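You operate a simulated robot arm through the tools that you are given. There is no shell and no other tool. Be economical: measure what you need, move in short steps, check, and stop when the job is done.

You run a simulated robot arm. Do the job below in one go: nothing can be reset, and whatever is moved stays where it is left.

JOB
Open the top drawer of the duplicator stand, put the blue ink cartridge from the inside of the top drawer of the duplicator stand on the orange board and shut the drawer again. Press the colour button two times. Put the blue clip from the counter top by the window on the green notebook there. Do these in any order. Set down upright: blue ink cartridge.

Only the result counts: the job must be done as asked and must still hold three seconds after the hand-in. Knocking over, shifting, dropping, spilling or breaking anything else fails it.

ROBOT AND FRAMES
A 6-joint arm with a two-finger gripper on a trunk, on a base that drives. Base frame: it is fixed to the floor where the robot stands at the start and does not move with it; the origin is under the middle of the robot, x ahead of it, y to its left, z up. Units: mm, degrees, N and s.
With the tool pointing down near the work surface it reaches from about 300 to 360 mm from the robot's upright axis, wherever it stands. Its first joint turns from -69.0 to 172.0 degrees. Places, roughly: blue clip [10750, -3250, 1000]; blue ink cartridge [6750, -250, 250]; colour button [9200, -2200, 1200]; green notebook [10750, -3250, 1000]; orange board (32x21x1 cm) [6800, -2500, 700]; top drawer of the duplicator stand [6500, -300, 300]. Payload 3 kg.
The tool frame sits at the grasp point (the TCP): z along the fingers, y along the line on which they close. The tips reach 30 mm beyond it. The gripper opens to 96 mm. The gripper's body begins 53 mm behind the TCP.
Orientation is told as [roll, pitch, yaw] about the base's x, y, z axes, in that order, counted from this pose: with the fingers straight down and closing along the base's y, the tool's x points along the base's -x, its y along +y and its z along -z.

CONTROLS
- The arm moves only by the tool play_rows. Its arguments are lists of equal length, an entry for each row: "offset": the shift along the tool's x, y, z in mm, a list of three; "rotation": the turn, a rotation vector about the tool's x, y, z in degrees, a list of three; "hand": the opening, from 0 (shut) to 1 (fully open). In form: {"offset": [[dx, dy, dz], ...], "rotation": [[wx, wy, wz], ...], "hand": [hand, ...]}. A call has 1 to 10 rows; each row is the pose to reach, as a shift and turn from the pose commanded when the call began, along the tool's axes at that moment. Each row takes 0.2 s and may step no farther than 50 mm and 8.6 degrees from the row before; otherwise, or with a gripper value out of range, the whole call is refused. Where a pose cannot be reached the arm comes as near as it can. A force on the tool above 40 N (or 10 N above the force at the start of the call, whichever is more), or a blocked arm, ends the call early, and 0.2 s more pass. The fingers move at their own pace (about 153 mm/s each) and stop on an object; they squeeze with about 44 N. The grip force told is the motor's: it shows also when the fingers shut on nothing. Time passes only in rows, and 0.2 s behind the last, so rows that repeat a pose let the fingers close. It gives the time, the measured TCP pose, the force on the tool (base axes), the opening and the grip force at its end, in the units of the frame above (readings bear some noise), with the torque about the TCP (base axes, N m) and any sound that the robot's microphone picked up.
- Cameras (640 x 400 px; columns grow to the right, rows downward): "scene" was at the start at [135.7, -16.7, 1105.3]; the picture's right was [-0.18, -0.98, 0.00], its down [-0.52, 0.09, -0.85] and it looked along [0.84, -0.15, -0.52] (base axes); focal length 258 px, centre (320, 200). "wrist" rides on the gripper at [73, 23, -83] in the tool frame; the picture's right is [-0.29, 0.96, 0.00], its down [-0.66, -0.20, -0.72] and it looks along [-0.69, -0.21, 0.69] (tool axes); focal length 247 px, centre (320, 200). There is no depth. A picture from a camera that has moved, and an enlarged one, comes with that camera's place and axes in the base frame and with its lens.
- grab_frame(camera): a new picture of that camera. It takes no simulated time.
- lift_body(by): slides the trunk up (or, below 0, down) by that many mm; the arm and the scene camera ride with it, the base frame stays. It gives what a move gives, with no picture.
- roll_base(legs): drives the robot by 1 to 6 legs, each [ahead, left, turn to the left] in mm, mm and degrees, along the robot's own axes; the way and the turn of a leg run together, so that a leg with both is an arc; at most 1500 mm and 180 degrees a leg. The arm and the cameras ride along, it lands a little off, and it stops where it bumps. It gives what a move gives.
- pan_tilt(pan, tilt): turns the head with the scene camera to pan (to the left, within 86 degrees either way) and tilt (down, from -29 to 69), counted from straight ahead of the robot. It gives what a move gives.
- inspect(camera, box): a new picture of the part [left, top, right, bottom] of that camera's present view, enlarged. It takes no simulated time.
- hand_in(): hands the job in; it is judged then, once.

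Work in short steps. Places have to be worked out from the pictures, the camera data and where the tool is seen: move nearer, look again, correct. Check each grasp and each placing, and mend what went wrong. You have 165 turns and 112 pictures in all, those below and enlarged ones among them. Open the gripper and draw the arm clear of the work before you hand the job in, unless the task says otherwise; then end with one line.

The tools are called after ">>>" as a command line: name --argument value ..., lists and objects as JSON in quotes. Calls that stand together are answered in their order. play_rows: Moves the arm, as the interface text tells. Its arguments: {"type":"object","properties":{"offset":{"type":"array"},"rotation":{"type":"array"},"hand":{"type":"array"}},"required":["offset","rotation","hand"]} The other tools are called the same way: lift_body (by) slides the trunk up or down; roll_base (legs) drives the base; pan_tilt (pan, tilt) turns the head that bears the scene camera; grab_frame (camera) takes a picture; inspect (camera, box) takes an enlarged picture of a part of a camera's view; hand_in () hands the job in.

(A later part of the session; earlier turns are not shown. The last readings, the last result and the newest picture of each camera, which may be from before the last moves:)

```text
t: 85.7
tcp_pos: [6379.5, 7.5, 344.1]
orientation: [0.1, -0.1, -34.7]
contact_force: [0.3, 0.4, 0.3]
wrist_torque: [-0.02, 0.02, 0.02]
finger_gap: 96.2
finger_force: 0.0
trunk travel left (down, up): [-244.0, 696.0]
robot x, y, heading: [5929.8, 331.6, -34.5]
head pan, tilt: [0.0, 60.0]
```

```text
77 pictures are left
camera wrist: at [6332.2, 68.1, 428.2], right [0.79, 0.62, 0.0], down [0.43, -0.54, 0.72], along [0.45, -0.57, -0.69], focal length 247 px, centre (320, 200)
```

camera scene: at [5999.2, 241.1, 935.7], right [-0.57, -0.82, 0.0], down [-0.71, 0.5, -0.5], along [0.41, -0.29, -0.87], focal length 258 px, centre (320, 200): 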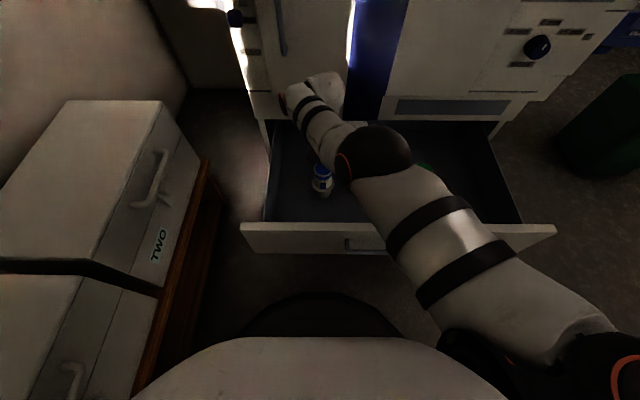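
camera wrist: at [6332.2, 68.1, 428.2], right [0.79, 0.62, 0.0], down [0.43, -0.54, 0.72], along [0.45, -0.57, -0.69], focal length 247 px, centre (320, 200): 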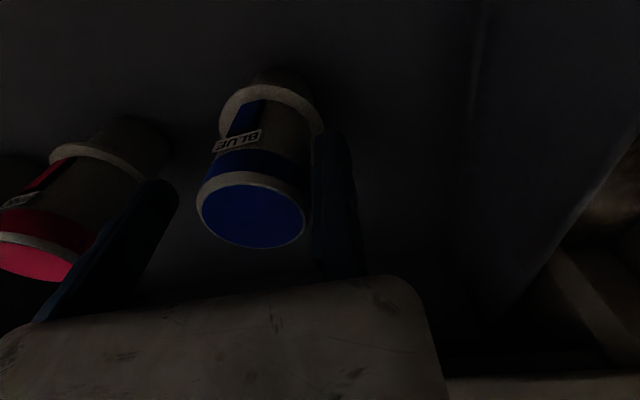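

Nicely placed. I shift 7 mm right to bring the fixed finger near the cartridge, then close.

>>> play_rows --offset '[[0, -7, 0], [0, -7, 0], [0, -7, 0], [0, -7, 0], [0, -7, 0]]' --rotation '[[0, 0, 0], [0, 0, 0], [0, 0, 0], [0, 0, 0], [0, 0, 0]]' --hand '[1, 0.7, 0.4, 0.2, 0.2]'

>>> grab_frame --camera "wrist"

```text
t: 86.9
tcp_pos: [6377.1, 1.0, 345.8]
orientation: [0.1, 0.2, -34.7]
contact_force: [-0.5, 0.8, -0.3]
wrist_torque: [0.02, 0.05, -0.03]
finger_gap: 50.5
finger_force: 44.2
trunk travel left (down, up): [-244.0, 696.0]
robot x, y, heading: [5928.9, 332.5, -34.6]
head pan, tilt: [0.0, 60.0]
```

```text
76 pictures are left
camera wrist: at [6329.7, 61.7, 428.2], right [0.79, 0.62, 0.0], down [0.43, -0.54, 0.72], along [0.45, -0.57, -0.69], focal length 247 px, centre (320, 200)
```

wrist: 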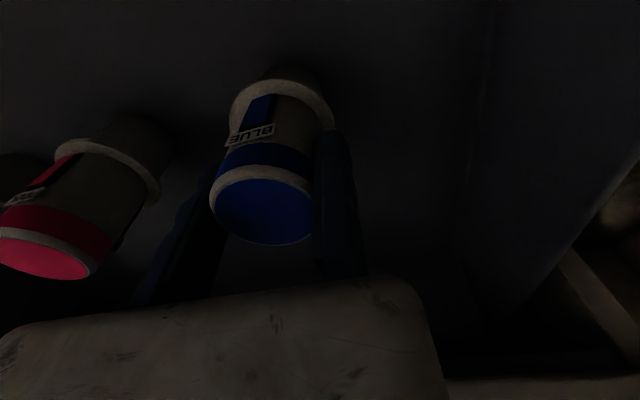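

Gripped at 50.5 mm. I lift it 220 mm and check.

>>> lift_body --by 220

>>> grab_frame --camera "wrist"

>>> grab_frame --camera "scene"

```text
t: 89.3
tcp_pos: [6377.5, 1.0, 563.6]
orientation: [0.1, 0.1, -34.6]
contact_force: [0.3, 0.8, -1.8]
wrist_torque: [0.03, -0.03, 0.0]
finger_gap: 51.0
finger_force: 43.7
trunk travel left (down, up): [-464.0, 476.0]
robot x, y, heading: [5928.5, 333.5, -35.0]
head pan, tilt: [0.0, 60.0]
```

```text
75 pictures are left
camera wrist: at [6329.8, 61.5, 648.0], right [0.79, 0.62, 0.0], down [0.43, -0.54, 0.72], along [0.45, -0.57, -0.69], focal length 247 px, centre (320, 200)
```

wrist: 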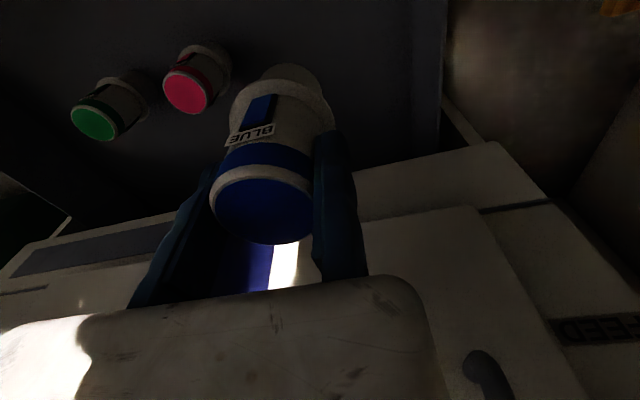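

```text
74 pictures are left
camera scene: at [6022.0, 265.6, 1079.4], right [-0.57, -0.82, 0.0], down [-0.71, 0.5, -0.5], along [0.41, -0.29, -0.87], focal length 258 px, centre (320, 200)
```

scene: 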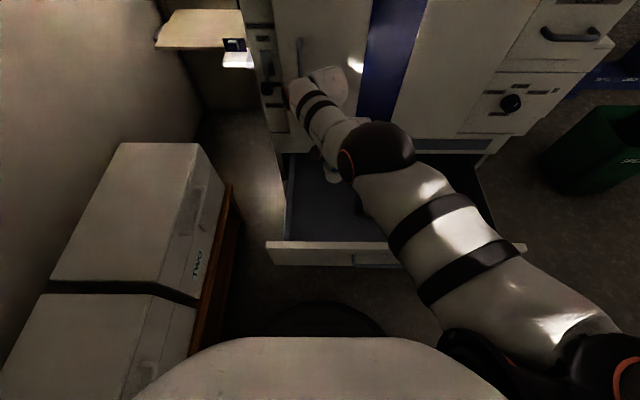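

Cartridge is firmly held. I'll back 60 mm, strafe right past the drawer, then skirt the waste bin towards the trolley, with the trunk raised a bit more.

>>> lift_body --by 150

>>> roll_base --legs '[[-70, 0, 0], [0, -900, 0], [260, -1210, 0], [1300, 0, 0]]'

>>> pan_tilt --pan 5 --tilt 30

>>> grab_frame --camera "scene"

```text
t: 91.0
tcp_pos: [6377.3, 1.6, 714.8]
orientation: [0.1, 0.2, -34.7]
contact_force: [-0.2, -1.2, -2.7]
wrist_torque: [0.0, -0.02, 0.0]
finger_gap: 50.6
finger_force: 44.2
trunk travel left (down, up): [-614.0, 326.0]
robot x, y, heading: [5928.3, 333.3, -34.9]
head pan, tilt: [0.0, 60.0]
```

```text
t: 108.3
tcp_pos: [6349.5, -2625.8, 713.5]
orientation: [0.1, 0.2, -37.2]
contact_force: [-0.4, 0.3, -1.2]
wrist_torque: [0.05, -0.05, 0.0]
finger_gap: 50.7
finger_force: 44.2
trunk travel left (down, up): [-614.0, 326.0]
robot x, y, heading: [5917.2, -2276.2, -37.4]
head pan, tilt: [0.0, 60.0]
```

```text
t: 109.3
tcp_pos: [6349.7, -2626.4, 714.4]
orientation: [0.0, 0.2, -37.1]
contact_force: [-0.2, 1.2, -2.0]
wrist_torque: [0.05, -0.02, 0.03]
finger_gap: 50.8
finger_force: 43.8
trunk travel left (down, up): [-614.0, 326.0]
robot x, y, heading: [5914.5, -2275.7, -37.6]
head pan, tilt: [5.0, 30.0]
```

```text
73 pictures are left
camera scene: at [6030.4, -2353.8, 1271.4], right [-0.54, -0.84, 0.0], down [-0.42, 0.27, -0.87], along [0.73, -0.47, -0.5], focal length 258 px, centre (320, 200)
```

scene: 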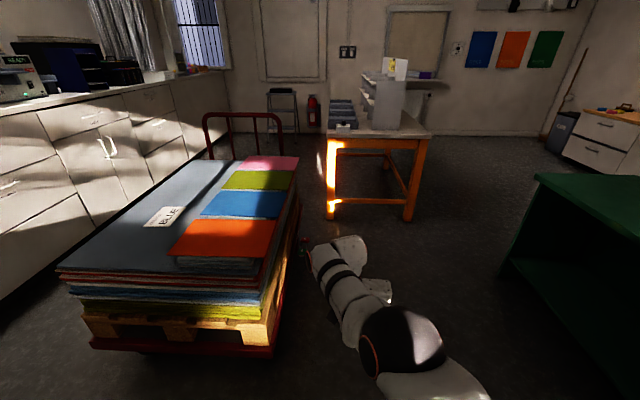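

Board centre is about (6792,-2462), top z≈715. I raise the cartridge above it, then drive left 425 and ahead 200 and check.

>>> lift_body --by 170

>>> roll_base --legs '[[0, 425, 0], [180, 0, 0]]'

>>> pan_tilt --pan 0 --tilt 50

>>> grab_frame --camera "scene"

>>> grab_frame --camera "wrist"

```text
t: 111.2
tcp_pos: [6349.5, -2625.6, 884.3]
orientation: [0.0, 0.3, -37.1]
contact_force: [-0.3, -0.7, -1.1]
wrist_torque: [0.09, -0.04, -0.02]
finger_gap: 50.5
finger_force: 43.7
trunk travel left (down, up): [-784.0, 156.0]
robot x, y, heading: [5916.8, -2275.9, -37.5]
head pan, tilt: [5.0, 30.0]
```

```text
t: 114.9
tcp_pos: [6752.7, -2388.8, 884.7]
orientation: [0.1, 0.3, -37.0]
contact_force: [0.3, 0.2, -1.2]
wrist_torque: [0.02, 0.0, 0.01]
finger_gap: 50.9
finger_force: 44.2
trunk travel left (down, up): [-784.0, 156.0]
robot x, y, heading: [6322.0, -2038.4, -37.3]
head pan, tilt: [5.0, 30.0]
```

```text
t: 115.8
tcp_pos: [6753.3, -2389.7, 885.6]
orientation: [0.1, 0.1, -37.0]
contact_force: [0.5, -0.4, -1.7]
wrist_torque: [0.0, -0.04, 0.03]
finger_gap: 51.0
finger_force: 43.8
trunk travel left (down, up): [-784.0, 156.0]
robot x, y, heading: [6323.0, -2037.9, -37.2]
head pan, tilt: [0.0, 50.0]
```

```text
72 pictures are left
camera scene: at [6418.0, -2116.4, 1412.1], right [-0.61, -0.8, 0.0], down [-0.61, 0.46, -0.64], along [0.51, -0.39, -0.77], focal length 258 px, centre (320, 200)
```

scene: 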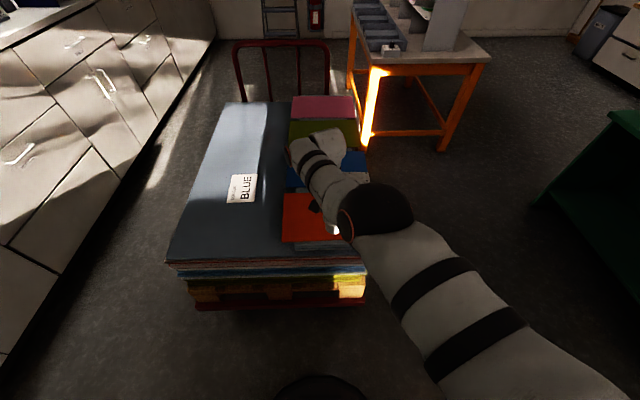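

```text
71 pictures are left
camera wrist: at [6709.0, -2326.2, 968.1], right [0.81, 0.59, 0.0], down [0.41, -0.56, 0.72], along [0.42, -0.58, -0.69], focal length 247 px, centre (320, 200)
```

wrist: 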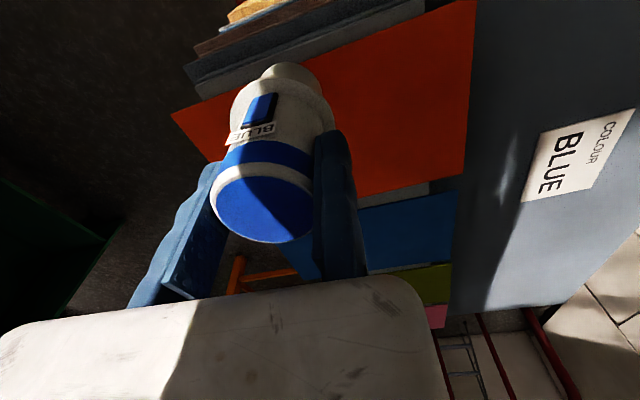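

Board centre refined to about (6808,-2453), top ≈720. I drive 82 ahead, 7 left, then lower near the board.

>>> roll_base --legs '[[82, 7, 0]]'

>>> lift_body --by -45

>>> grab_frame --camera "wrist"

>>> inspect --camera "scene" --box '[220, 130, 440, 330]'

```text
t: 116.8
tcp_pos: [6825.1, -2434.7, 884.4]
orientation: [0.1, 0.2, -37.0]
contact_force: [0.5, -1.0, -2.2]
wrist_torque: [0.05, 0.0, 0.01]
finger_gap: 50.7
finger_force: 44.5
trunk travel left (down, up): [-784.0, 156.0]
robot x, y, heading: [6386.9, -2085.5, -37.2]
head pan, tilt: [0.0, 50.0]
```

```text
t: 117.7
tcp_pos: [6824.8, -2434.3, 840.4]
orientation: [0.1, 0.2, -36.9]
contact_force: [-0.8, -0.2, -1.9]
wrist_torque: [0.03, -0.01, 0.01]
finger_gap: 50.6
finger_force: 44.0
trunk travel left (down, up): [-739.0, 201.0]
robot x, y, heading: [6388.7, -2081.7, -37.2]
head pan, tilt: [0.0, 50.0]
```

```text
70 pictures are left
camera wrist: at [6779.6, -2371.5, 923.2], right [0.81, 0.59, 0.0], down [0.41, -0.56, 0.72], along [0.42, -0.58, -0.69], focal length 247 px, centre (320, 200)
```

wrist: 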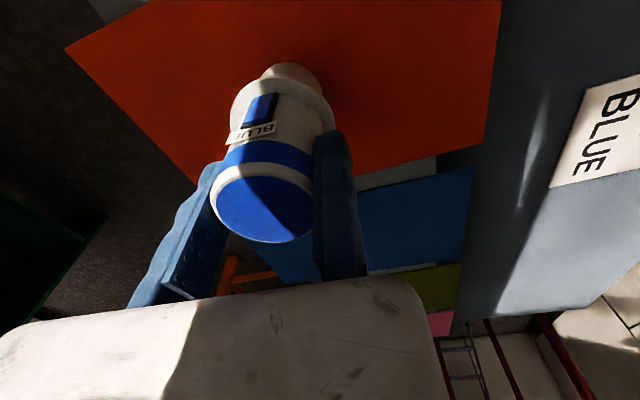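

```text
2.00 times, centred on (330, 230) of scene
camera zoom: at [6488.5, -2161.3, 1367.0], right [-0.61, -0.8, 0.0], down [-0.61, 0.46, -0.64], along [0.51, -0.39, -0.77], focal length 516 px, centre (300, 140)
```

zoom: 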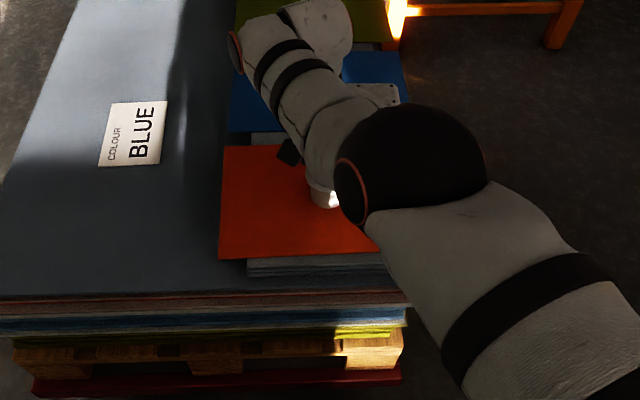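

The cartridge is over the middle of the board. I lower in small steps until contact.

>>> lift_body --by -18

>>> inspect --camera "wrist" --box '[160, 0, 480, 200]'

```text
t: 118.4
tcp_pos: [6825.0, -2434.7, 821.5]
orientation: [0.1, 0.2, -37.0]
contact_force: [-0.9, -0.1, -0.8]
wrist_torque: [-0.01, -0.01, -0.01]
finger_gap: 50.8
finger_force: 44.5
trunk travel left (down, up): [-721.0, 219.0]
robot x, y, heading: [6391.9, -2080.5, -37.3]
head pan, tilt: [0.0, 50.0]
```

```text
2.00 times, centred on (320, 100) of wrist
camera zoom: at [6779.9, -2371.7, 905.0], right [0.81, 0.59, 0.0], down [0.41, -0.56, 0.72], along [0.42, -0.58, -0.69], focal length 494 px, centre (320, 400)
```

zoom: 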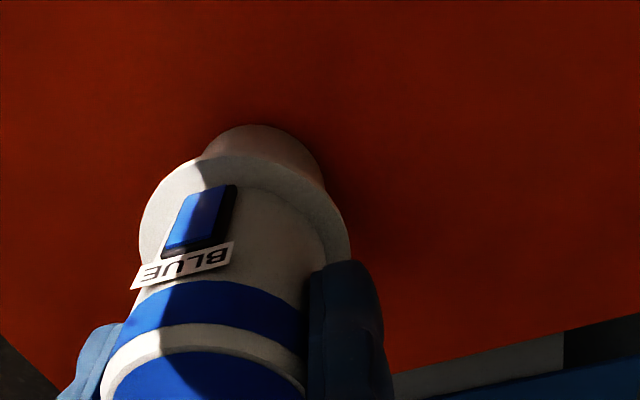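

Close to the board; I go on in 5 mm steps watching the force.

>>> lift_body --by -6

>>> lift_body --by -4

>>> lift_body --by -3

```text
t: 118.9
tcp_pos: [6823.9, -2434.1, 819.0]
orientation: [0.0, -0.2, -37.0]
contact_force: [0.2, 0.1, 18.0]
wrist_torque: [-0.07, 0.44, 0.03]
finger_gap: 50.7
finger_force: 44.1
trunk travel left (down, up): [-715.0, 225.0]
robot x, y, heading: [6392.3, -2082.6, -37.4]
head pan, tilt: [0.0, 50.0]
```

```text
t: 119.4
tcp_pos: [6824.8, -2433.6, 815.4]
orientation: [0.0, -0.3, -37.0]
contact_force: [5.1, -3.7, 31.6]
wrist_torque: [-1.27, 0.51, 0.26]
finger_gap: 50.9
finger_force: 43.8
trunk travel left (down, up): [-711.0, 229.0]
robot x, y, heading: [6391.2, -2084.7, -37.2]
head pan, tilt: [0.0, 50.0]
```

```text
t: 120.0
tcp_pos: [6822.8, -2433.3, 812.4]
orientation: [0.1, -0.2, -37.0]
contact_force: [4.0, -3.0, 30.3]
wrist_torque: [-0.72, 0.05, 0.12]
finger_gap: 50.8
finger_force: 44.1
trunk travel left (down, up): [-708.0, 232.0]
robot x, y, heading: [6387.6, -2080.9, -37.3]
head pan, tilt: [0.0, 50.0]
```

It is on the board. I ease up 4 mm and open the hand.

>>> lift_body --by 3

>>> play_rows --offset '[[0, 0, 0], [0, 0, 0], [0, 3, 0], [0, 6, 0]]' --rotation '[[0, 0, 0], [0, 0, 0], [0, 0, 0], [0, 0, 0]]' --hand '[0.65, 0.85, 0.85, 0.85]'

>>> grab_frame --camera "wrist"

```text
t: 120.5
tcp_pos: [6822.8, -2432.6, 810.9]
orientation: [0.1, 0.3, -37.1]
contact_force: [3.7, -3.9, 13.8]
wrist_torque: [-0.9, -0.2, 0.18]
finger_gap: 50.7
finger_force: 43.9
trunk travel left (down, up): [-711.0, 229.0]
robot x, y, heading: [6390.4, -2081.4, -37.4]
head pan, tilt: [0.0, 50.0]
```

```text
t: 121.5
tcp_pos: [6828.0, -2429.6, 810.9]
orientation: [0.2, 0.1, -37.0]
contact_force: [-1.2, 0.4, -0.2]
wrist_torque: [-0.01, 0.0, 0.0]
finger_gap: 81.6
finger_force: 0.0
trunk travel left (down, up): [-711.0, 229.0]
robot x, y, heading: [6390.3, -2083.8, -37.3]
head pan, tilt: [0.0, 50.0]
```

```text
67 pictures are left
camera wrist: at [6783.0, -2366.0, 895.0], right [0.81, 0.59, 0.0], down [0.41, -0.56, 0.72], along [0.42, -0.58, -0.69], focal length 247 px, centre (320, 200)
```

wrist: 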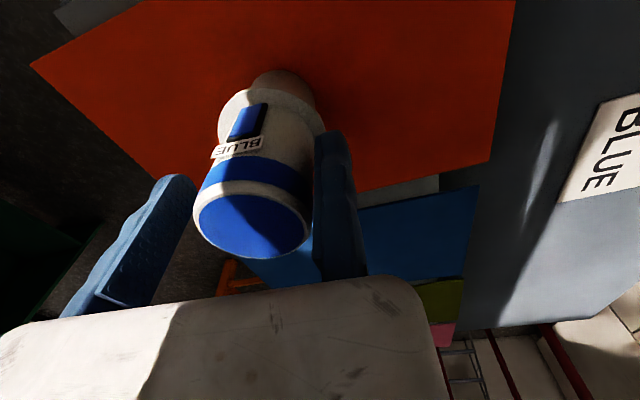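

Released and still upright. I raise 140 mm and check.

>>> lift_body --by 140

>>> roll_base --legs '[[-150, 0, 0]]'

>>> grab_frame --camera "scene"

>>> grab_frame --camera "wrist"

```text
t: 123.2
tcp_pos: [6828.3, -2428.6, 951.9]
orientation: [0.0, 0.2, -37.0]
contact_force: [0.1, -0.3, 0.5]
wrist_torque: [0.03, 0.02, 0.0]
finger_gap: 81.6
finger_force: 0.1
trunk travel left (down, up): [-851.0, 89.0]
robot x, y, heading: [6390.1, -2086.2, -37.4]
head pan, tilt: [0.0, 50.0]
```

```text
t: 124.5
tcp_pos: [6709.8, -2337.3, 950.9]
orientation: [0.1, 0.3, -37.0]
contact_force: [0.6, -0.5, -0.4]
wrist_torque: [0.0, -0.03, 0.03]
finger_gap: 81.6
finger_force: 0.0
trunk travel left (down, up): [-851.0, 89.0]
robot x, y, heading: [6270.4, -1989.8, -37.6]
head pan, tilt: [0.0, 50.0]
```

```text
66 pictures are left
camera scene: at [6370.1, -2071.2, 1478.8], right [-0.61, -0.8, 0.0], down [-0.61, 0.46, -0.64], along [0.51, -0.39, -0.77], focal length 258 px, centre (320, 200)
```

scene: 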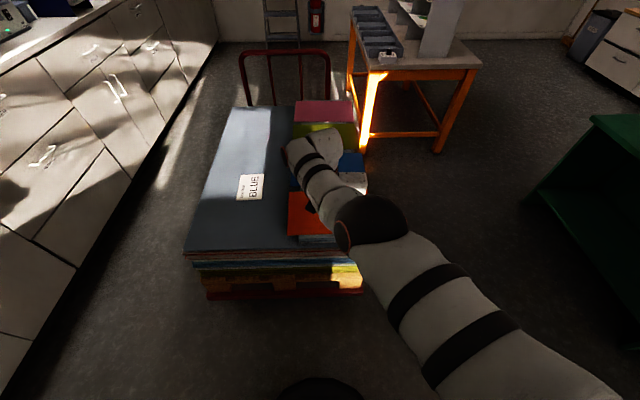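

```text
65 pictures are left
camera wrist: at [6664.1, -2275.4, 1034.3], right [0.81, 0.59, 0.0], down [0.41, -0.56, 0.72], along [0.42, -0.58, -0.69], focal length 247 px, centre (320, 200)
```

wrist: 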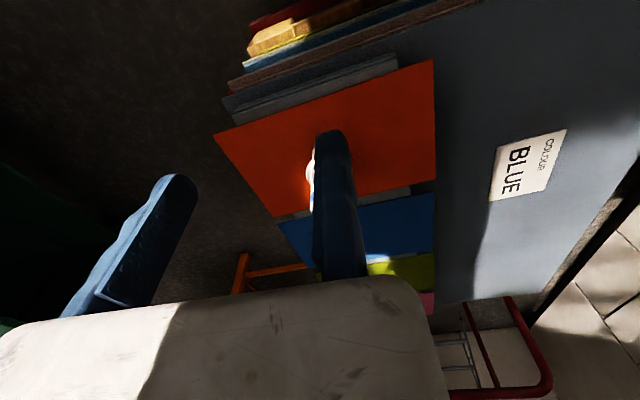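

Everything is in place there. I drive back by the reverse route towards the drawer (right, back, then left past the bin).

>>> roll_base --legs '[[0, 0, 3.3], [0, -400, 0], [-1400, 0, 0], [-250, 1180, 0]]'

>>> play_rows --offset '[[20, -35, 0], [40, -70, 0], [60, -105, 0]]' --rotation '[[0, 0, 0], [0, 0, 0], [0, 0, 0]]' --hand '[1, 1, 1]'

>>> play_rows --offset '[[0, 0, 0], [0, 0, 0], [0, 0, 0], [0, 0, 0], [0, 0, 0], [0, 0, 0], [0, 0, 0], [0, 0, 0], [0, 0, 0], [0, 0, 0]]' --rotation '[[-4.9, -4.9, 4.9], [-9.8, -9.8, 9.8], [-14.7, -14.7, 14.7], [-19.6, -19.6, 19.6], [-24.5, -24.5, 24.5], [-29.4, -29.4, 29.4], [-34.3, -34.3, 34.3], [-39.2, -39.2, 39.2], [-44.1, -44.1, 44.1], [-49, -49, 49]]' --hand '[1, 1, 1, 1, 1, 1, 1, 1, 1, 1]'

>>> play_rows --offset '[[0, 0, 0], [0, 0, 0], [0, 0, 0], [0, 0, 0], [0, 0, 0]]' --rotation '[[-4.05, -4.05, 4.05], [-8.1, -8.1, 8.1], [-12.15, -12.15, 12.15], [-16.2, -16.2, 16.2], [-20.28, -20.28, 20.28]]' --hand '[1, 1, 1, 1, 1]'

>>> pan_tilt --pan 35 --tilt 40

>>> grab_frame --camera "scene"

```text
t: 139.5
tcp_pos: [5752.4, -767.1, 950.8]
orientation: [0.0, 0.2, -31.6]
contact_force: [-0.3, -0.1, -0.7]
wrist_torque: [0.01, -0.04, 0.0]
finger_gap: 81.4
finger_force: 0.1
trunk travel left (down, up): [-851.0, 89.0]
robot x, y, heading: [5281.1, -466.3, -32.0]
head pan, tilt: [0.0, 50.0]
```

```text
t: 140.3
tcp_pos: [5694.8, -835.5, 934.3]
orientation: [-0.6, 0.9, -29.3]
contact_force: [3.3, -2.4, 11.8]
wrist_torque: [-0.01, 0.31, 0.07]
finger_gap: 96.1
finger_force: 0.0
out of reach, approached as far as the arm can: row 1, 2, 3
trunk travel left (down, up): [-851.0, 89.0]
robot x, y, heading: [5285.3, -463.2, -31.8]
head pan, tilt: [0.0, 50.0]
```

```text
t: 142.5
tcp_pos: [5644.9, -833.6, 955.4]
orientation: [65.9, -17.4, -97.5]
contact_force: [-0.2, 0.0, 0.9]
wrist_torque: [0.02, -0.02, -0.02]
finger_gap: 95.9
finger_force: 0.2
trunk travel left (down, up): [-851.0, 89.0]
robot x, y, heading: [5281.4, -465.9, -31.8]
head pan, tilt: [0.0, 50.0]
```

```text
t: 143.7
tcp_pos: [5636.7, -845.3, 952.4]
orientation: [90.6, -5.3, -120.6]
contact_force: [0.3, 0.9, 0.9]
wrist_torque: [-0.01, -0.01, -0.01]
finger_gap: 95.9
finger_force: 0.0
trunk travel left (down, up): [-851.0, 89.0]
robot x, y, heading: [5283.2, -465.7, -31.9]
head pan, tilt: [0.0, 50.0]
```

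```text
t: 144.7
tcp_pos: [5634.5, -843.8, 949.5]
orientation: [90.1, -5.5, -120.4]
contact_force: [0.5, 0.8, -0.5]
wrist_torque: [-0.01, -0.01, 0.01]
finger_gap: 95.9
finger_force: 0.2
trunk travel left (down, up): [-851.0, 89.0]
robot x, y, heading: [5279.9, -463.7, -31.7]
head pan, tilt: [35.0, 40.0]
```

```text
64 pictures are left
camera scene: at [5407.6, -486.9, 1493.2], right [0.05, -1.0, 0.0], down [-0.64, -0.03, -0.77], along [0.76, 0.04, -0.64], focal length 258 px, centre (320, 200)
```

scene: 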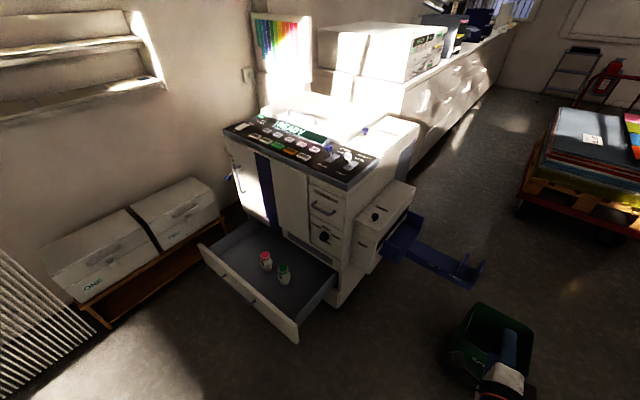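

The drawer with the red and green cartridges is as left. I align heading, strafe left and back in front of the handle.

>>> roll_base --legs '[[0, 0, -2.6], [0, 940, 0], [-195, 0, 0]]'

>>> lift_body --by -400

>>> pan_tilt --pan -5 --tilt 60

>>> grab_frame --camera "scene"

```text
t: 151.2
tcp_pos: [5974.8, 26.6, 946.2]
orientation: [89.7, -5.4, -122.1]
contact_force: [-0.2, -0.2, 0.3]
wrist_torque: [-0.01, -0.01, 0.0]
finger_gap: 96.3
finger_force: 0.1
trunk travel left (down, up): [-851.0, 89.0]
robot x, y, heading: [5636.6, 416.0, -33.5]
head pan, tilt: [35.0, 40.0]
```

```text
t: 155.0
tcp_pos: [5974.4, 25.5, 546.3]
orientation: [89.8, -5.5, -122.1]
contact_force: [0.1, 0.2, 0.0]
wrist_torque: [-0.01, -0.03, 0.0]
finger_gap: 95.8
finger_force: 0.1
trunk travel left (down, up): [-451.0, 489.0]
robot x, y, heading: [5639.4, 413.3, -33.5]
head pan, tilt: [35.0, 40.0]
```

```text
t: 156.1
tcp_pos: [5973.8, 25.6, 546.6]
orientation: [89.7, -5.6, -122.1]
contact_force: [0.2, -0.2, -0.5]
wrist_torque: [-0.03, 0.0, 0.01]
finger_gap: 96.0
finger_force: 0.0
trunk travel left (down, up): [-451.0, 489.0]
robot x, y, heading: [5634.3, 412.7, -33.4]
head pan, tilt: [-5.0, 60.0]
```

```text
63 pictures are left
camera scene: at [5727.2, 344.8, 1066.5], right [-0.62, -0.78, 0.0], down [-0.68, 0.54, -0.5], along [0.39, -0.31, -0.87], focal length 258 px, centre (320, 200)
```

scene: 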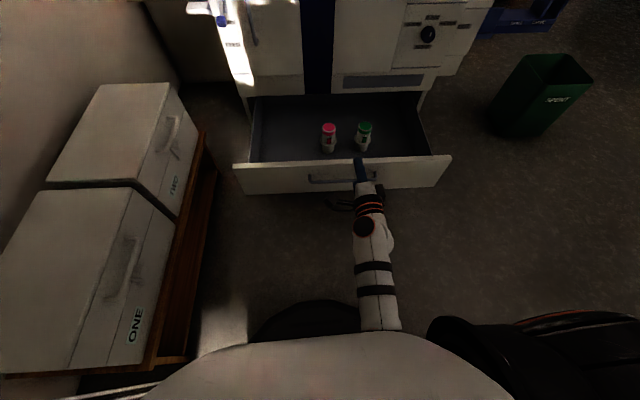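

Good. I lower to handle height with the hand half open and drive ahead to the handle.

>>> lift_body --by -210

>>> play_rows --offset '[[0, 0, 0], [0, 0, 0]]' --rotation '[[0, 0, 0], [0, 0, 0]]' --hand '[0.5, 0.5]'

>>> roll_base --legs '[[60, 0, -0.9]]'

>>> grab_frame --camera "wrist"

```text
t: 158.3
tcp_pos: [5974.1, 26.0, 337.6]
orientation: [89.8, -5.6, -122.0]
contact_force: [-0.5, -0.9, 0.0]
wrist_torque: [0.01, 0.03, 0.02]
finger_gap: 96.0
finger_force: 0.0
trunk travel left (down, up): [-241.0, 699.0]
robot x, y, heading: [5635.1, 415.2, -33.6]
head pan, tilt: [-5.0, 60.0]
```

```text
t: 158.9
tcp_pos: [5974.0, 25.6, 336.6]
orientation: [89.8, -5.6, -122.0]
contact_force: [0.0, 0.3, -0.4]
wrist_torque: [0.04, 0.01, 0.02]
finger_gap: 48.1
finger_force: 0.1
trunk travel left (down, up): [-241.0, 699.0]
robot x, y, heading: [5635.6, 412.3, -33.5]
head pan, tilt: [-5.0, 60.0]
```

```text
t: 159.9
tcp_pos: [6019.6, -12.6, 336.0]
orientation: [89.6, -5.6, -122.8]
contact_force: [1.4, -0.2, 0.2]
wrist_torque: [0.01, 0.0, 0.01]
finger_gap: 48.0
finger_force: 0.1
trunk travel left (down, up): [-241.0, 699.0]
robot x, y, heading: [5685.4, 382.6, -34.2]
head pan, tilt: [-5.0, 60.0]
```

```text
62 pictures are left
camera wrist: at [5990.2, 97.2, 352.4], right [-0.1, -0.17, 0.98], down [-0.97, -0.18, -0.13], along [0.2, -0.97, -0.15], focal length 247 px, centre (320, 200)
```

wrist: 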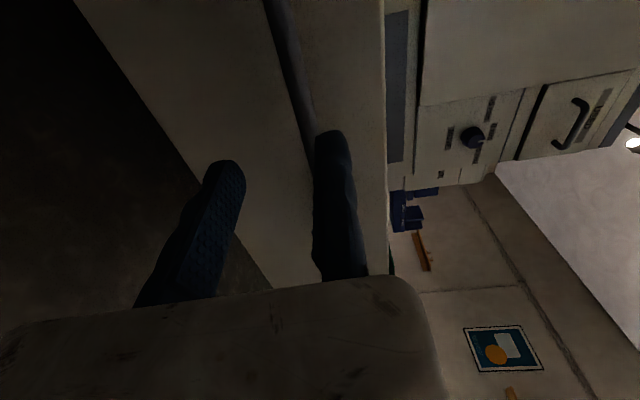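

The bar lines up below the fixed finger as before. I drive on 37 mm and close.

>>> roll_base --legs '[[37, 0, 0]]'

>>> play_rows --offset '[[0, 0, 0], [0, 0, 0], [0, 0, 0]]' --rotation '[[0, 0, 0], [0, 0, 0], [0, 0, 0]]' --hand '[0.2, 0.0, 0.0]'

```text
t: 160.8
tcp_pos: [6049.7, -33.0, 336.0]
orientation: [89.7, -5.6, -122.7]
contact_force: [0.0, -0.2, -0.2]
wrist_torque: [-0.01, -0.02, -0.04]
finger_gap: 48.5
finger_force: 0.1
trunk travel left (down, up): [-241.0, 699.0]
robot x, y, heading: [5718.8, 366.2, -34.5]
head pan, tilt: [-5.0, 60.0]
```

```text
t: 161.6
tcp_pos: [6050.8, -33.2, 335.5]
orientation: [89.5, -5.5, -122.7]
contact_force: [-1.0, -1.2, -2.9]
wrist_torque: [0.89, -0.55, 0.02]
finger_gap: 13.1
finger_force: 45.2
trunk travel left (down, up): [-241.0, 699.0]
robot x, y, heading: [5714.0, 359.5, -34.0]
head pan, tilt: [-5.0, 60.0]
```

Gripped (13 mm). I push the drawer in: 190 mm first.

>>> roll_base --legs '[[190, 0, 0]]'

>>> grab_frame --camera "scene"

```text
t: 163.1
tcp_pos: [6208.3, -139.0, 337.1]
orientation: [89.8, -5.4, -122.6]
contact_force: [-14.9, -22.4, -5.7]
wrist_torque: [0.68, -0.33, -0.64]
finger_gap: 13.5
finger_force: 45.1
trunk travel left (down, up): [-241.0, 699.0]
robot x, y, heading: [5873.8, 256.0, -34.1]
head pan, tilt: [-5.0, 60.0]
```

```text
61 pictures are left
camera scene: at [5963.7, 181.7, 856.3], right [-0.63, -0.78, 0.0], down [-0.67, 0.55, -0.5], along [0.39, -0.31, -0.87], focal length 258 px, centre (320, 200)
```

scene: 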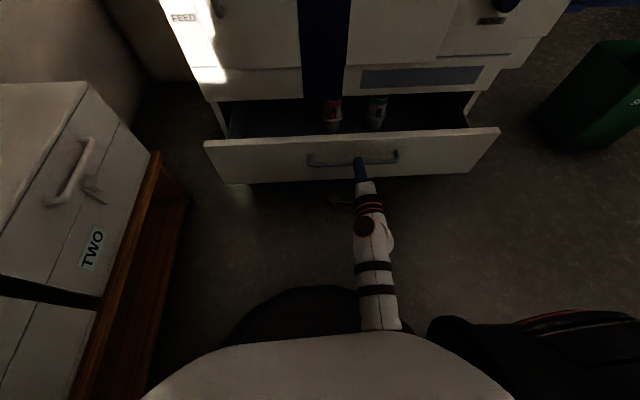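

About 155 mm remain; I push on 110, then the rest, relieving the sideways load.

>>> roll_base --legs '[[110, -6, 0]]'

>>> roll_base --legs '[[50, 0, 0]]'

>>> grab_frame --camera "scene"

```text
t: 164.3
tcp_pos: [6295.9, -203.3, 335.1]
orientation: [89.6, -5.7, -122.3]
contact_force: [17.8, 23.1, -4.5]
wrist_torque: [1.06, -0.6, 0.59]
finger_gap: 13.5
finger_force: 45.4
trunk travel left (down, up): [-241.0, 699.0]
robot x, y, heading: [5958.3, 187.6, -33.9]
head pan, tilt: [-5.0, 60.0]
```

```text
t: 165.2
tcp_pos: [6321.2, -219.6, 336.1]
orientation: [89.7, -5.1, -122.4]
contact_force: [2.5, 0.2, 0.1]
wrist_torque: [0.93, -0.73, -0.01]
finger_gap: 13.1
finger_force: 45.2
trunk travel left (down, up): [-241.0, 699.0]
robot x, y, heading: [5986.7, 172.3, -34.0]
head pan, tilt: [-5.0, 60.0]
stopped in leg 1: the force on the tool passed its limit at 115 N (the readings are from after the stop); the commanded pose is now the measured one
```

```text
60 pictures are left
camera scene: at [6077.5, 100.3, 856.4], right [-0.63, -0.78, 0.0], down [-0.67, 0.54, -0.5], along [0.39, -0.31, -0.87], focal length 258 px, centre (320, 200)
```

scene: 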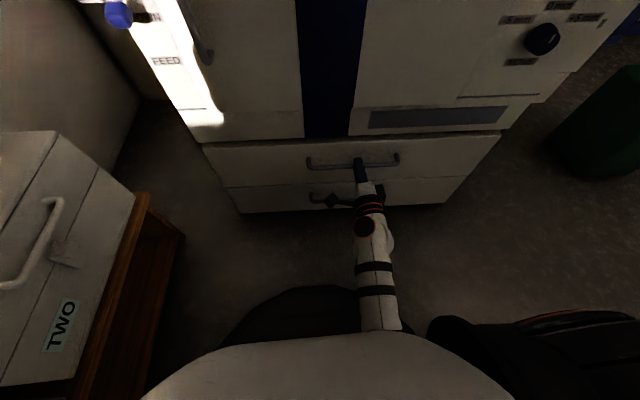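

The push ended on a hard stop. I inspect whether the drawer front is flush.

>>> inspect --camera "scene" --box '[190, 110, 350, 220]'

>>> inspect --camera "scene" --box '[390, 90, 550, 220]'

```text
3.64 times, centred on (270, 165) of scene
camera zoom: at [6077.5, 100.3, 856.4], right [-0.63, -0.78, 0.0], down [-0.67, 0.54, -0.5], along [0.39, -0.31, -0.87], focal length 938 px, centre (502, 327)
```

zoom: 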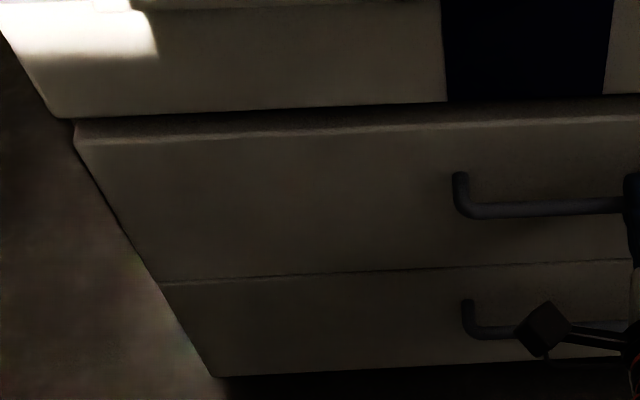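

```text
3.08 times, centred on (470, 155) of scene
camera zoom: at [6077.5, 100.3, 856.4], right [-0.63, -0.78, 0.0], down [-0.67, 0.54, -0.5], along [0.39, -0.31, -0.87], focal length 793 px, centre (-142, 338)
```

zoom: 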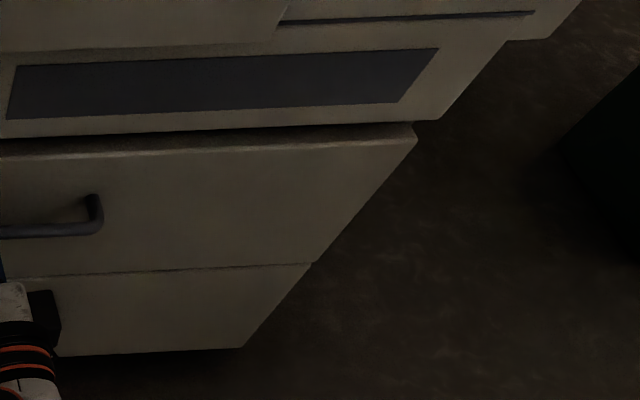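

It is flush with the lower drawer. I release and back straight off.

>>> play_rows --offset '[[0, 0, 0], [0, 0, 0]]' --rotation '[[0, 0, 0], [0, 0, 0]]' --hand '[0.5, 0.5]'

>>> roll_base --legs '[[-250, 0, 0]]'

>>> grab_frame --camera "scene"

```text
t: 165.8
tcp_pos: [6321.8, -219.6, 336.2]
orientation: [89.6, -5.3, -122.4]
contact_force: [0.4, -1.0, 1.4]
wrist_torque: [0.03, -0.05, -0.02]
finger_gap: 48.1
finger_force: 0.0
trunk travel left (down, up): [-241.0, 699.0]
robot x, y, heading: [5986.6, 168.8, -33.6]
head pan, tilt: [-5.0, 60.0]
```

```text
t: 167.6
tcp_pos: [6118.2, -82.1, 335.5]
orientation: [89.7, -5.3, -122.4]
contact_force: [-1.0, -0.4, 0.5]
wrist_torque: [-0.01, 0.02, 0.0]
finger_gap: 48.0
finger_force: 0.1
trunk travel left (down, up): [-241.0, 699.0]
robot x, y, heading: [5781.8, 308.2, -33.7]
head pan, tilt: [-5.0, 60.0]
```

```text
57 pictures are left
camera scene: at [5873.6, 237.5, 856.5], right [-0.63, -0.78, 0.0], down [-0.67, 0.54, -0.5], along [0.39, -0.31, -0.87], focal length 258 px, centre (320, 200)
```

scene: 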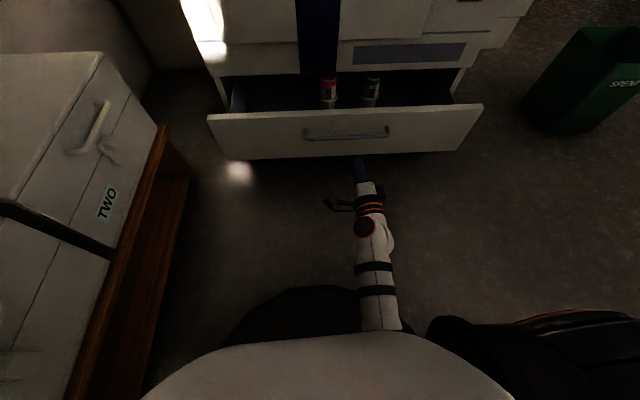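

The fixed finger's friction dragged the drawer out again. I close the hand, raise it to z≈353 (above the bar, below the front's top edge) and push on the face with the tips.

>>> lift_body --by 17

>>> play_rows --offset '[[0, 0, 0], [0, 0, 0], [0, 0, 0]]' --rotation '[[0, 0, 0], [0, 0, 0], [0, 0, 0]]' --hand '[0.2, 0, 0]'

>>> grab_frame --camera "wrist"

```text
t: 168.2
tcp_pos: [6118.2, -83.3, 352.7]
orientation: [89.6, -5.3, -122.3]
contact_force: [-1.0, 0.2, 0.0]
wrist_torque: [-0.01, 0.03, -0.01]
finger_gap: 47.9
finger_force: 0.1
trunk travel left (down, up): [-258.0, 682.0]
robot x, y, heading: [5786.8, 311.7, -33.9]
head pan, tilt: [-5.0, 60.0]
```

```text
t: 169.0
tcp_pos: [6117.5, -83.0, 353.1]
orientation: [89.7, -5.3, -122.4]
contact_force: [-0.3, -0.5, -0.7]
wrist_torque: [0.03, 0.01, 0.01]
finger_gap: 0.0
finger_force: 33.0
trunk travel left (down, up): [-258.0, 682.0]
robot x, y, heading: [5782.6, 305.3, -33.7]
head pan, tilt: [-5.0, 60.0]
```

```text
56 pictures are left
camera wrist: at [6088.3, 26.2, 369.1], right [-0.1, -0.18, 0.98], down [-0.97, -0.18, -0.14], along [0.2, -0.97, -0.15], focal length 247 px, centre (320, 200)
```

wrist: 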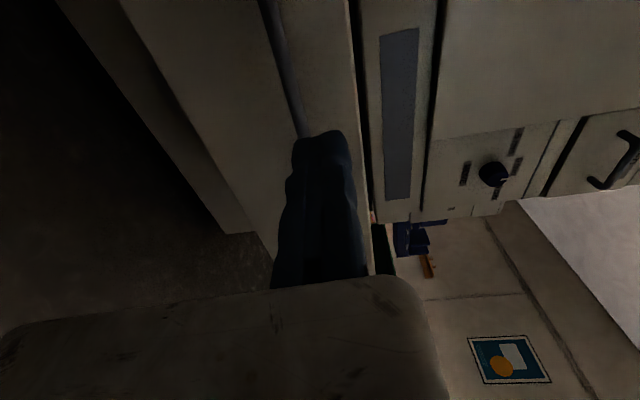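

The tips point at the face just above the bar. I push with the base.

>>> roll_base --legs '[[230, 0, 0]]'

>>> roll_base --legs '[[60, 0, 0]]'

>>> grab_frame --camera "scene"

```text
t: 170.8
tcp_pos: [6309.1, -214.2, 354.3]
orientation: [89.7, -5.4, -122.4]
contact_force: [-0.5, 0.1, 0.3]
wrist_torque: [0.0, -0.01, 0.01]
finger_gap: 0.0
finger_force: 32.9
trunk travel left (down, up): [-258.0, 682.0]
robot x, y, heading: [5976.0, 179.6, -34.0]
head pan, tilt: [-5.0, 60.0]
```

```text
t: 171.7
tcp_pos: [6336.2, -232.0, 350.5]
orientation: [89.3, -5.4, -122.5]
contact_force: [-8.9, 6.1, 3.5]
wrist_torque: [-0.15, -0.07, -0.06]
finger_gap: 6.2
finger_force: 32.7
trunk travel left (down, up): [-258.0, 682.0]
robot x, y, heading: [6005.9, 157.6, -33.9]
head pan, tilt: [-5.0, 60.0]
stopped in leg 1: the force on the tool passed its limit at 526 N (the readings are from after the stop); the commanded pose is now the measured one
```

```text
55 pictures are left
camera scene: at [6095.4, 88.2, 873.5], right [-0.63, -0.78, 0.0], down [-0.67, 0.54, -0.5], along [0.39, -0.32, -0.87], focal length 258 px, centre (320, 200)
```

scene: 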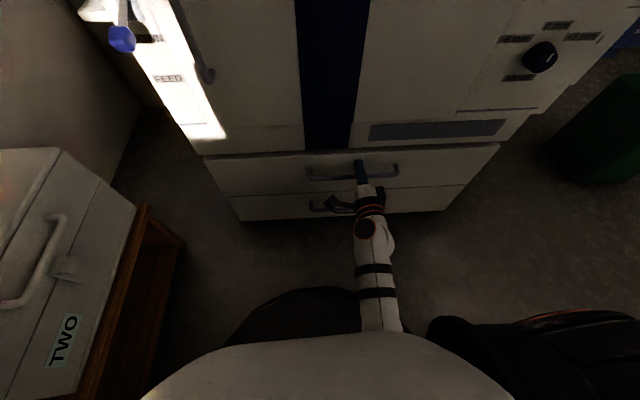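

It shut hard against the stop. I back off slowly 40 mm with the arm and check the drawer stays.

>>> play_rows --offset '[[0, 0, -10], [0, 0, -20], [0, 0, -40], [0, 0, -60]]' --rotation '[[0, 0, 0], [0, 0, 0], [0, 0, 0], [0, 0, 0]]' --hand '[0, 0, 0, 0]'

>>> grab_frame --camera "scene"

>>> grab_frame --camera "wrist"

```text
t: 172.7
tcp_pos: [6291.1, -202.8, 351.2]
orientation: [89.5, -5.2, -122.6]
contact_force: [-0.8, -0.5, 0.2]
wrist_torque: [-0.03, 0.02, 0.02]
finger_gap: 0.0
finger_force: 33.1
trunk travel left (down, up): [-258.0, 682.0]
robot x, y, heading: [6006.5, 158.1, -34.0]
head pan, tilt: [-5.0, 60.0]
```

```text
54 pictures are left
camera scene: at [6104.0, 84.9, 871.2], right [-0.63, -0.78, 0.0], down [-0.68, 0.55, -0.49], along [0.38, -0.31, -0.87], focal length 258 px, centre (320, 200)
```

scene: 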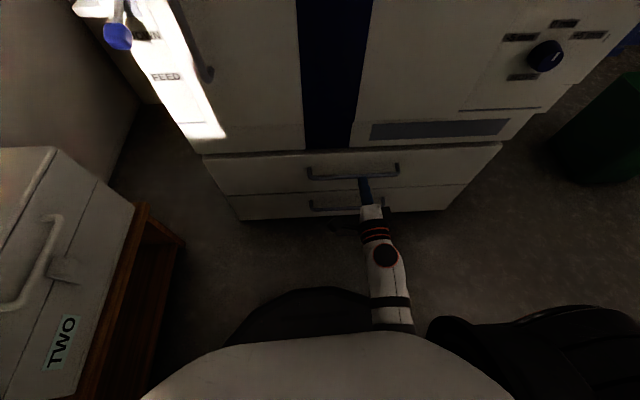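

```text
53 pictures are left
camera wrist: at [6262.0, -92.4, 368.1], right [-0.1, -0.18, 0.98], down [-0.97, -0.18, -0.13], along [0.2, -0.97, -0.16], focal length 247 px, centre (320, 200)
```

wrist: 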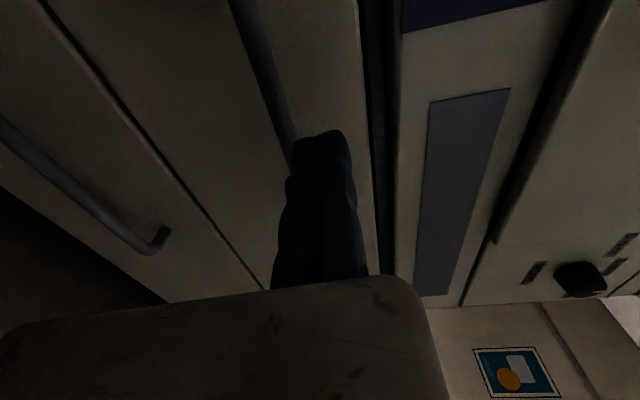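

The drawer is shut flush and stays. Next the counter: I raise the trunk and drive round by the bin again to the front of the trolley.

>>> lift_body --by 500

>>> roll_base --legs '[[-230, 0, 0], [0, -820, 0], [260, -1200, 0], [1300, 0, 0]]'

>>> pan_tilt --pan 15 --tilt 30

>>> grab_frame --camera "scene"

```text
refused: 500 is not a number from -400 to 400
```

```text
t: 190.2
tcp_pos: [6311.9, -2622.1, 351.2]
orientation: [89.1, -5.3, -123.3]
contact_force: [1.5, -0.5, 0.1]
wrist_torque: [-0.03, 0.04, -0.05]
finger_gap: 0.0
finger_force: 32.8
trunk travel left (down, up): [-258.0, 682.0]
robot x, y, heading: [6035.5, -2254.0, -34.9]
head pan, tilt: [-5.0, 60.0]
```

```text
t: 191.2
tcp_pos: [6312.0, -2621.0, 352.5]
orientation: [89.4, -5.3, -123.5]
contact_force: [0.0, -0.4, -0.3]
wrist_torque: [-0.03, -0.02, -0.02]
finger_gap: 0.0
finger_force: 32.8
trunk travel left (down, up): [-258.0, 682.0]
robot x, y, heading: [6032.4, -2256.3, -35.0]
head pan, tilt: [15.0, 30.0]
```

```text
52 pictures are left
camera scene: at [6163.0, -2321.3, 914.3], right [-0.34, -0.94, 0.0], down [-0.48, 0.18, -0.86], along [0.81, -0.29, -0.51], focal length 258 px, centre (320, 200)
```

scene: 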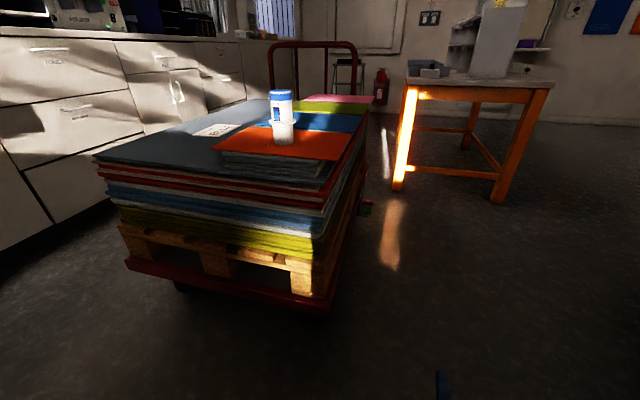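

The cartridge stands upright on the orange board. I raise the trunk fully above the pile, then strafe to the mouth of the gap between trolley and counter to measure it.

>>> lift_body --by 400

>>> lift_body --by 250

>>> roll_base --legs '[[50, 1150, 0]]'

>>> pan_tilt --pan 0 --tilt 40

>>> grab_frame --camera "scene"

```text
t: 195.0
tcp_pos: [6312.1, -2622.5, 751.9]
orientation: [89.4, -5.2, -123.5]
contact_force: [-0.3, 0.3, -0.7]
wrist_torque: [0.01, 0.01, -0.04]
finger_gap: 0.1
finger_force: 33.2
trunk travel left (down, up): [-658.0, 282.0]
robot x, y, heading: [6030.4, -2253.9, -35.1]
head pan, tilt: [15.0, 30.0]
```

```text
t: 197.6
tcp_pos: [6309.8, -2620.7, 1004.6]
orientation: [89.8, -5.3, -123.6]
contact_force: [-1.0, -0.8, -0.6]
wrist_torque: [0.0, -0.04, -0.03]
finger_gap: 0.0
finger_force: 33.3
trunk travel left (down, up): [-908.0, 32.0]
robot x, y, heading: [6034.2, -2258.5, -35.1]
head pan, tilt: [15.0, 30.0]
```

```text
t: 203.6
tcp_pos: [7026.4, -1673.8, 1004.5]
orientation: [89.7, -5.3, -122.7]
contact_force: [0.6, 0.3, 0.3]
wrist_torque: [0.02, 0.01, -0.01]
finger_gap: 0.0
finger_force: 32.7
trunk travel left (down, up): [-908.0, 32.0]
robot x, y, heading: [6747.3, -1315.4, -34.1]
head pan, tilt: [15.0, 30.0]
```

```text
t: 204.3
tcp_pos: [7025.3, -1673.5, 1004.4]
orientation: [89.7, -5.3, -122.7]
contact_force: [0.3, -0.2, 0.5]
wrist_torque: [0.0, 0.01, -0.02]
finger_gap: 0.0
finger_force: 32.9
trunk travel left (down, up): [-908.0, 32.0]
robot x, y, heading: [6747.3, -1311.6, -34.4]
head pan, tilt: [0.0, 40.0]
```

```text
51 pictures are left
camera scene: at [6854.1, -1390.3, 1550.2], right [-0.56, -0.83, 0.0], down [-0.53, 0.36, -0.77], along [0.63, -0.43, -0.64], focal length 258 px, centre (320, 200)
```

scene: 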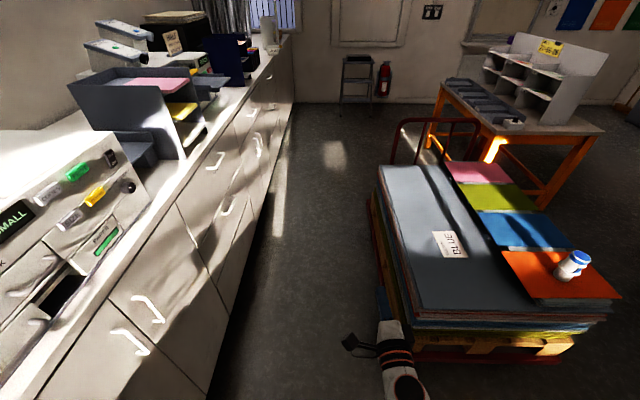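

The gap is about 900 mm wide. The rear device near the sign is the likely place of the colour button; I zoom in on both.

>>> inspect --camera "scene" --box '[130, 0, 300, 110]'

>>> inspect --camera "scene" --box '[0, 130, 220, 330]'

```text
3.64 times, centred on (215, 55) of scene
camera zoom: at [6854.1, -1390.3, 1550.2], right [-0.56, -0.83, 0.0], down [-0.53, 0.36, -0.77], along [0.63, -0.43, -0.64], focal length 938 px, centre (702, 727)
```

zoom: 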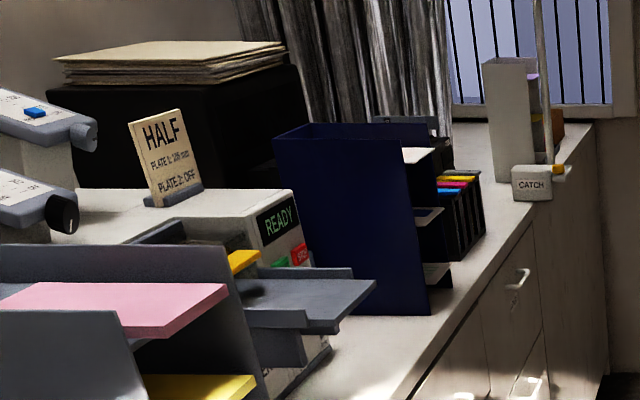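

```text
2.00 times, centred on (110, 230) of scene
camera zoom: at [6854.1, -1390.3, 1550.2], right [-0.56, -0.83, 0.0], down [-0.53, 0.36, -0.77], along [0.63, -0.43, -0.64], focal length 516 px, centre (740, 140)
```

zoom: 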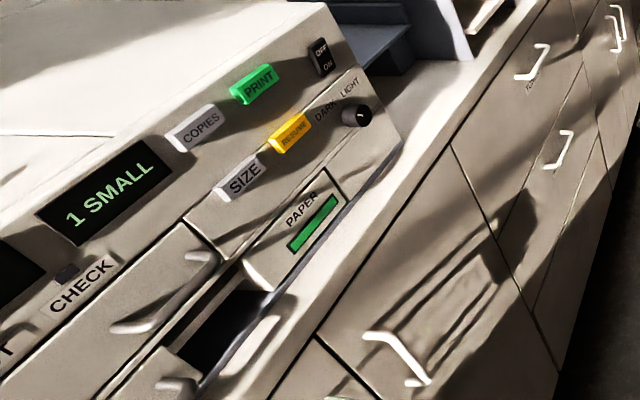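

I drive 1400 mm into the gap and look at the second device on the counter.

>>> roll_base --legs '[[700, 10, 0], [700, 15, 0]]'

>>> pan_tilt --pan 40 --tilt 25

>>> grab_frame --camera "scene"

```text
t: 211.6
tcp_pos: [8209.4, -2405.6, 1004.3]
orientation: [89.8, -5.3, -121.0]
contact_force: [-0.5, 0.6, 0.9]
wrist_torque: [0.01, 0.03, 0.0]
finger_gap: 0.0
finger_force: 33.2
trunk travel left (down, up): [-908.0, 32.0]
robot x, y, heading: [7920.0, -2053.7, -32.6]
head pan, tilt: [0.0, 40.0]
```

```text
t: 212.6
tcp_pos: [8209.2, -2407.0, 1005.1]
orientation: [89.8, -5.2, -120.9]
contact_force: [-0.4, -0.2, 0.3]
wrist_torque: [0.03, 0.02, 0.0]
finger_gap: 0.0
finger_force: 32.9
trunk travel left (down, up): [-908.0, 32.0]
robot x, y, heading: [7918.2, -2055.4, -32.5]
head pan, tilt: [40.0, 25.0]
```

```text
48 pictures are left
camera scene: at [8049.5, -2071.0, 1573.5], right [0.13, -0.99, 0.0], down [-0.42, -0.05, -0.91], along [0.9, 0.12, -0.42], focal length 258 px, centre (320, 200)
```

scene: 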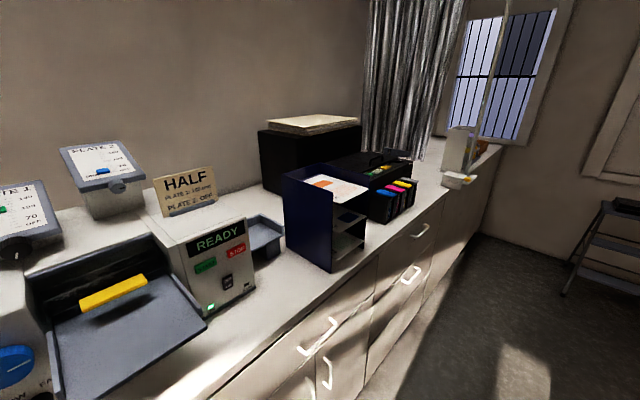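

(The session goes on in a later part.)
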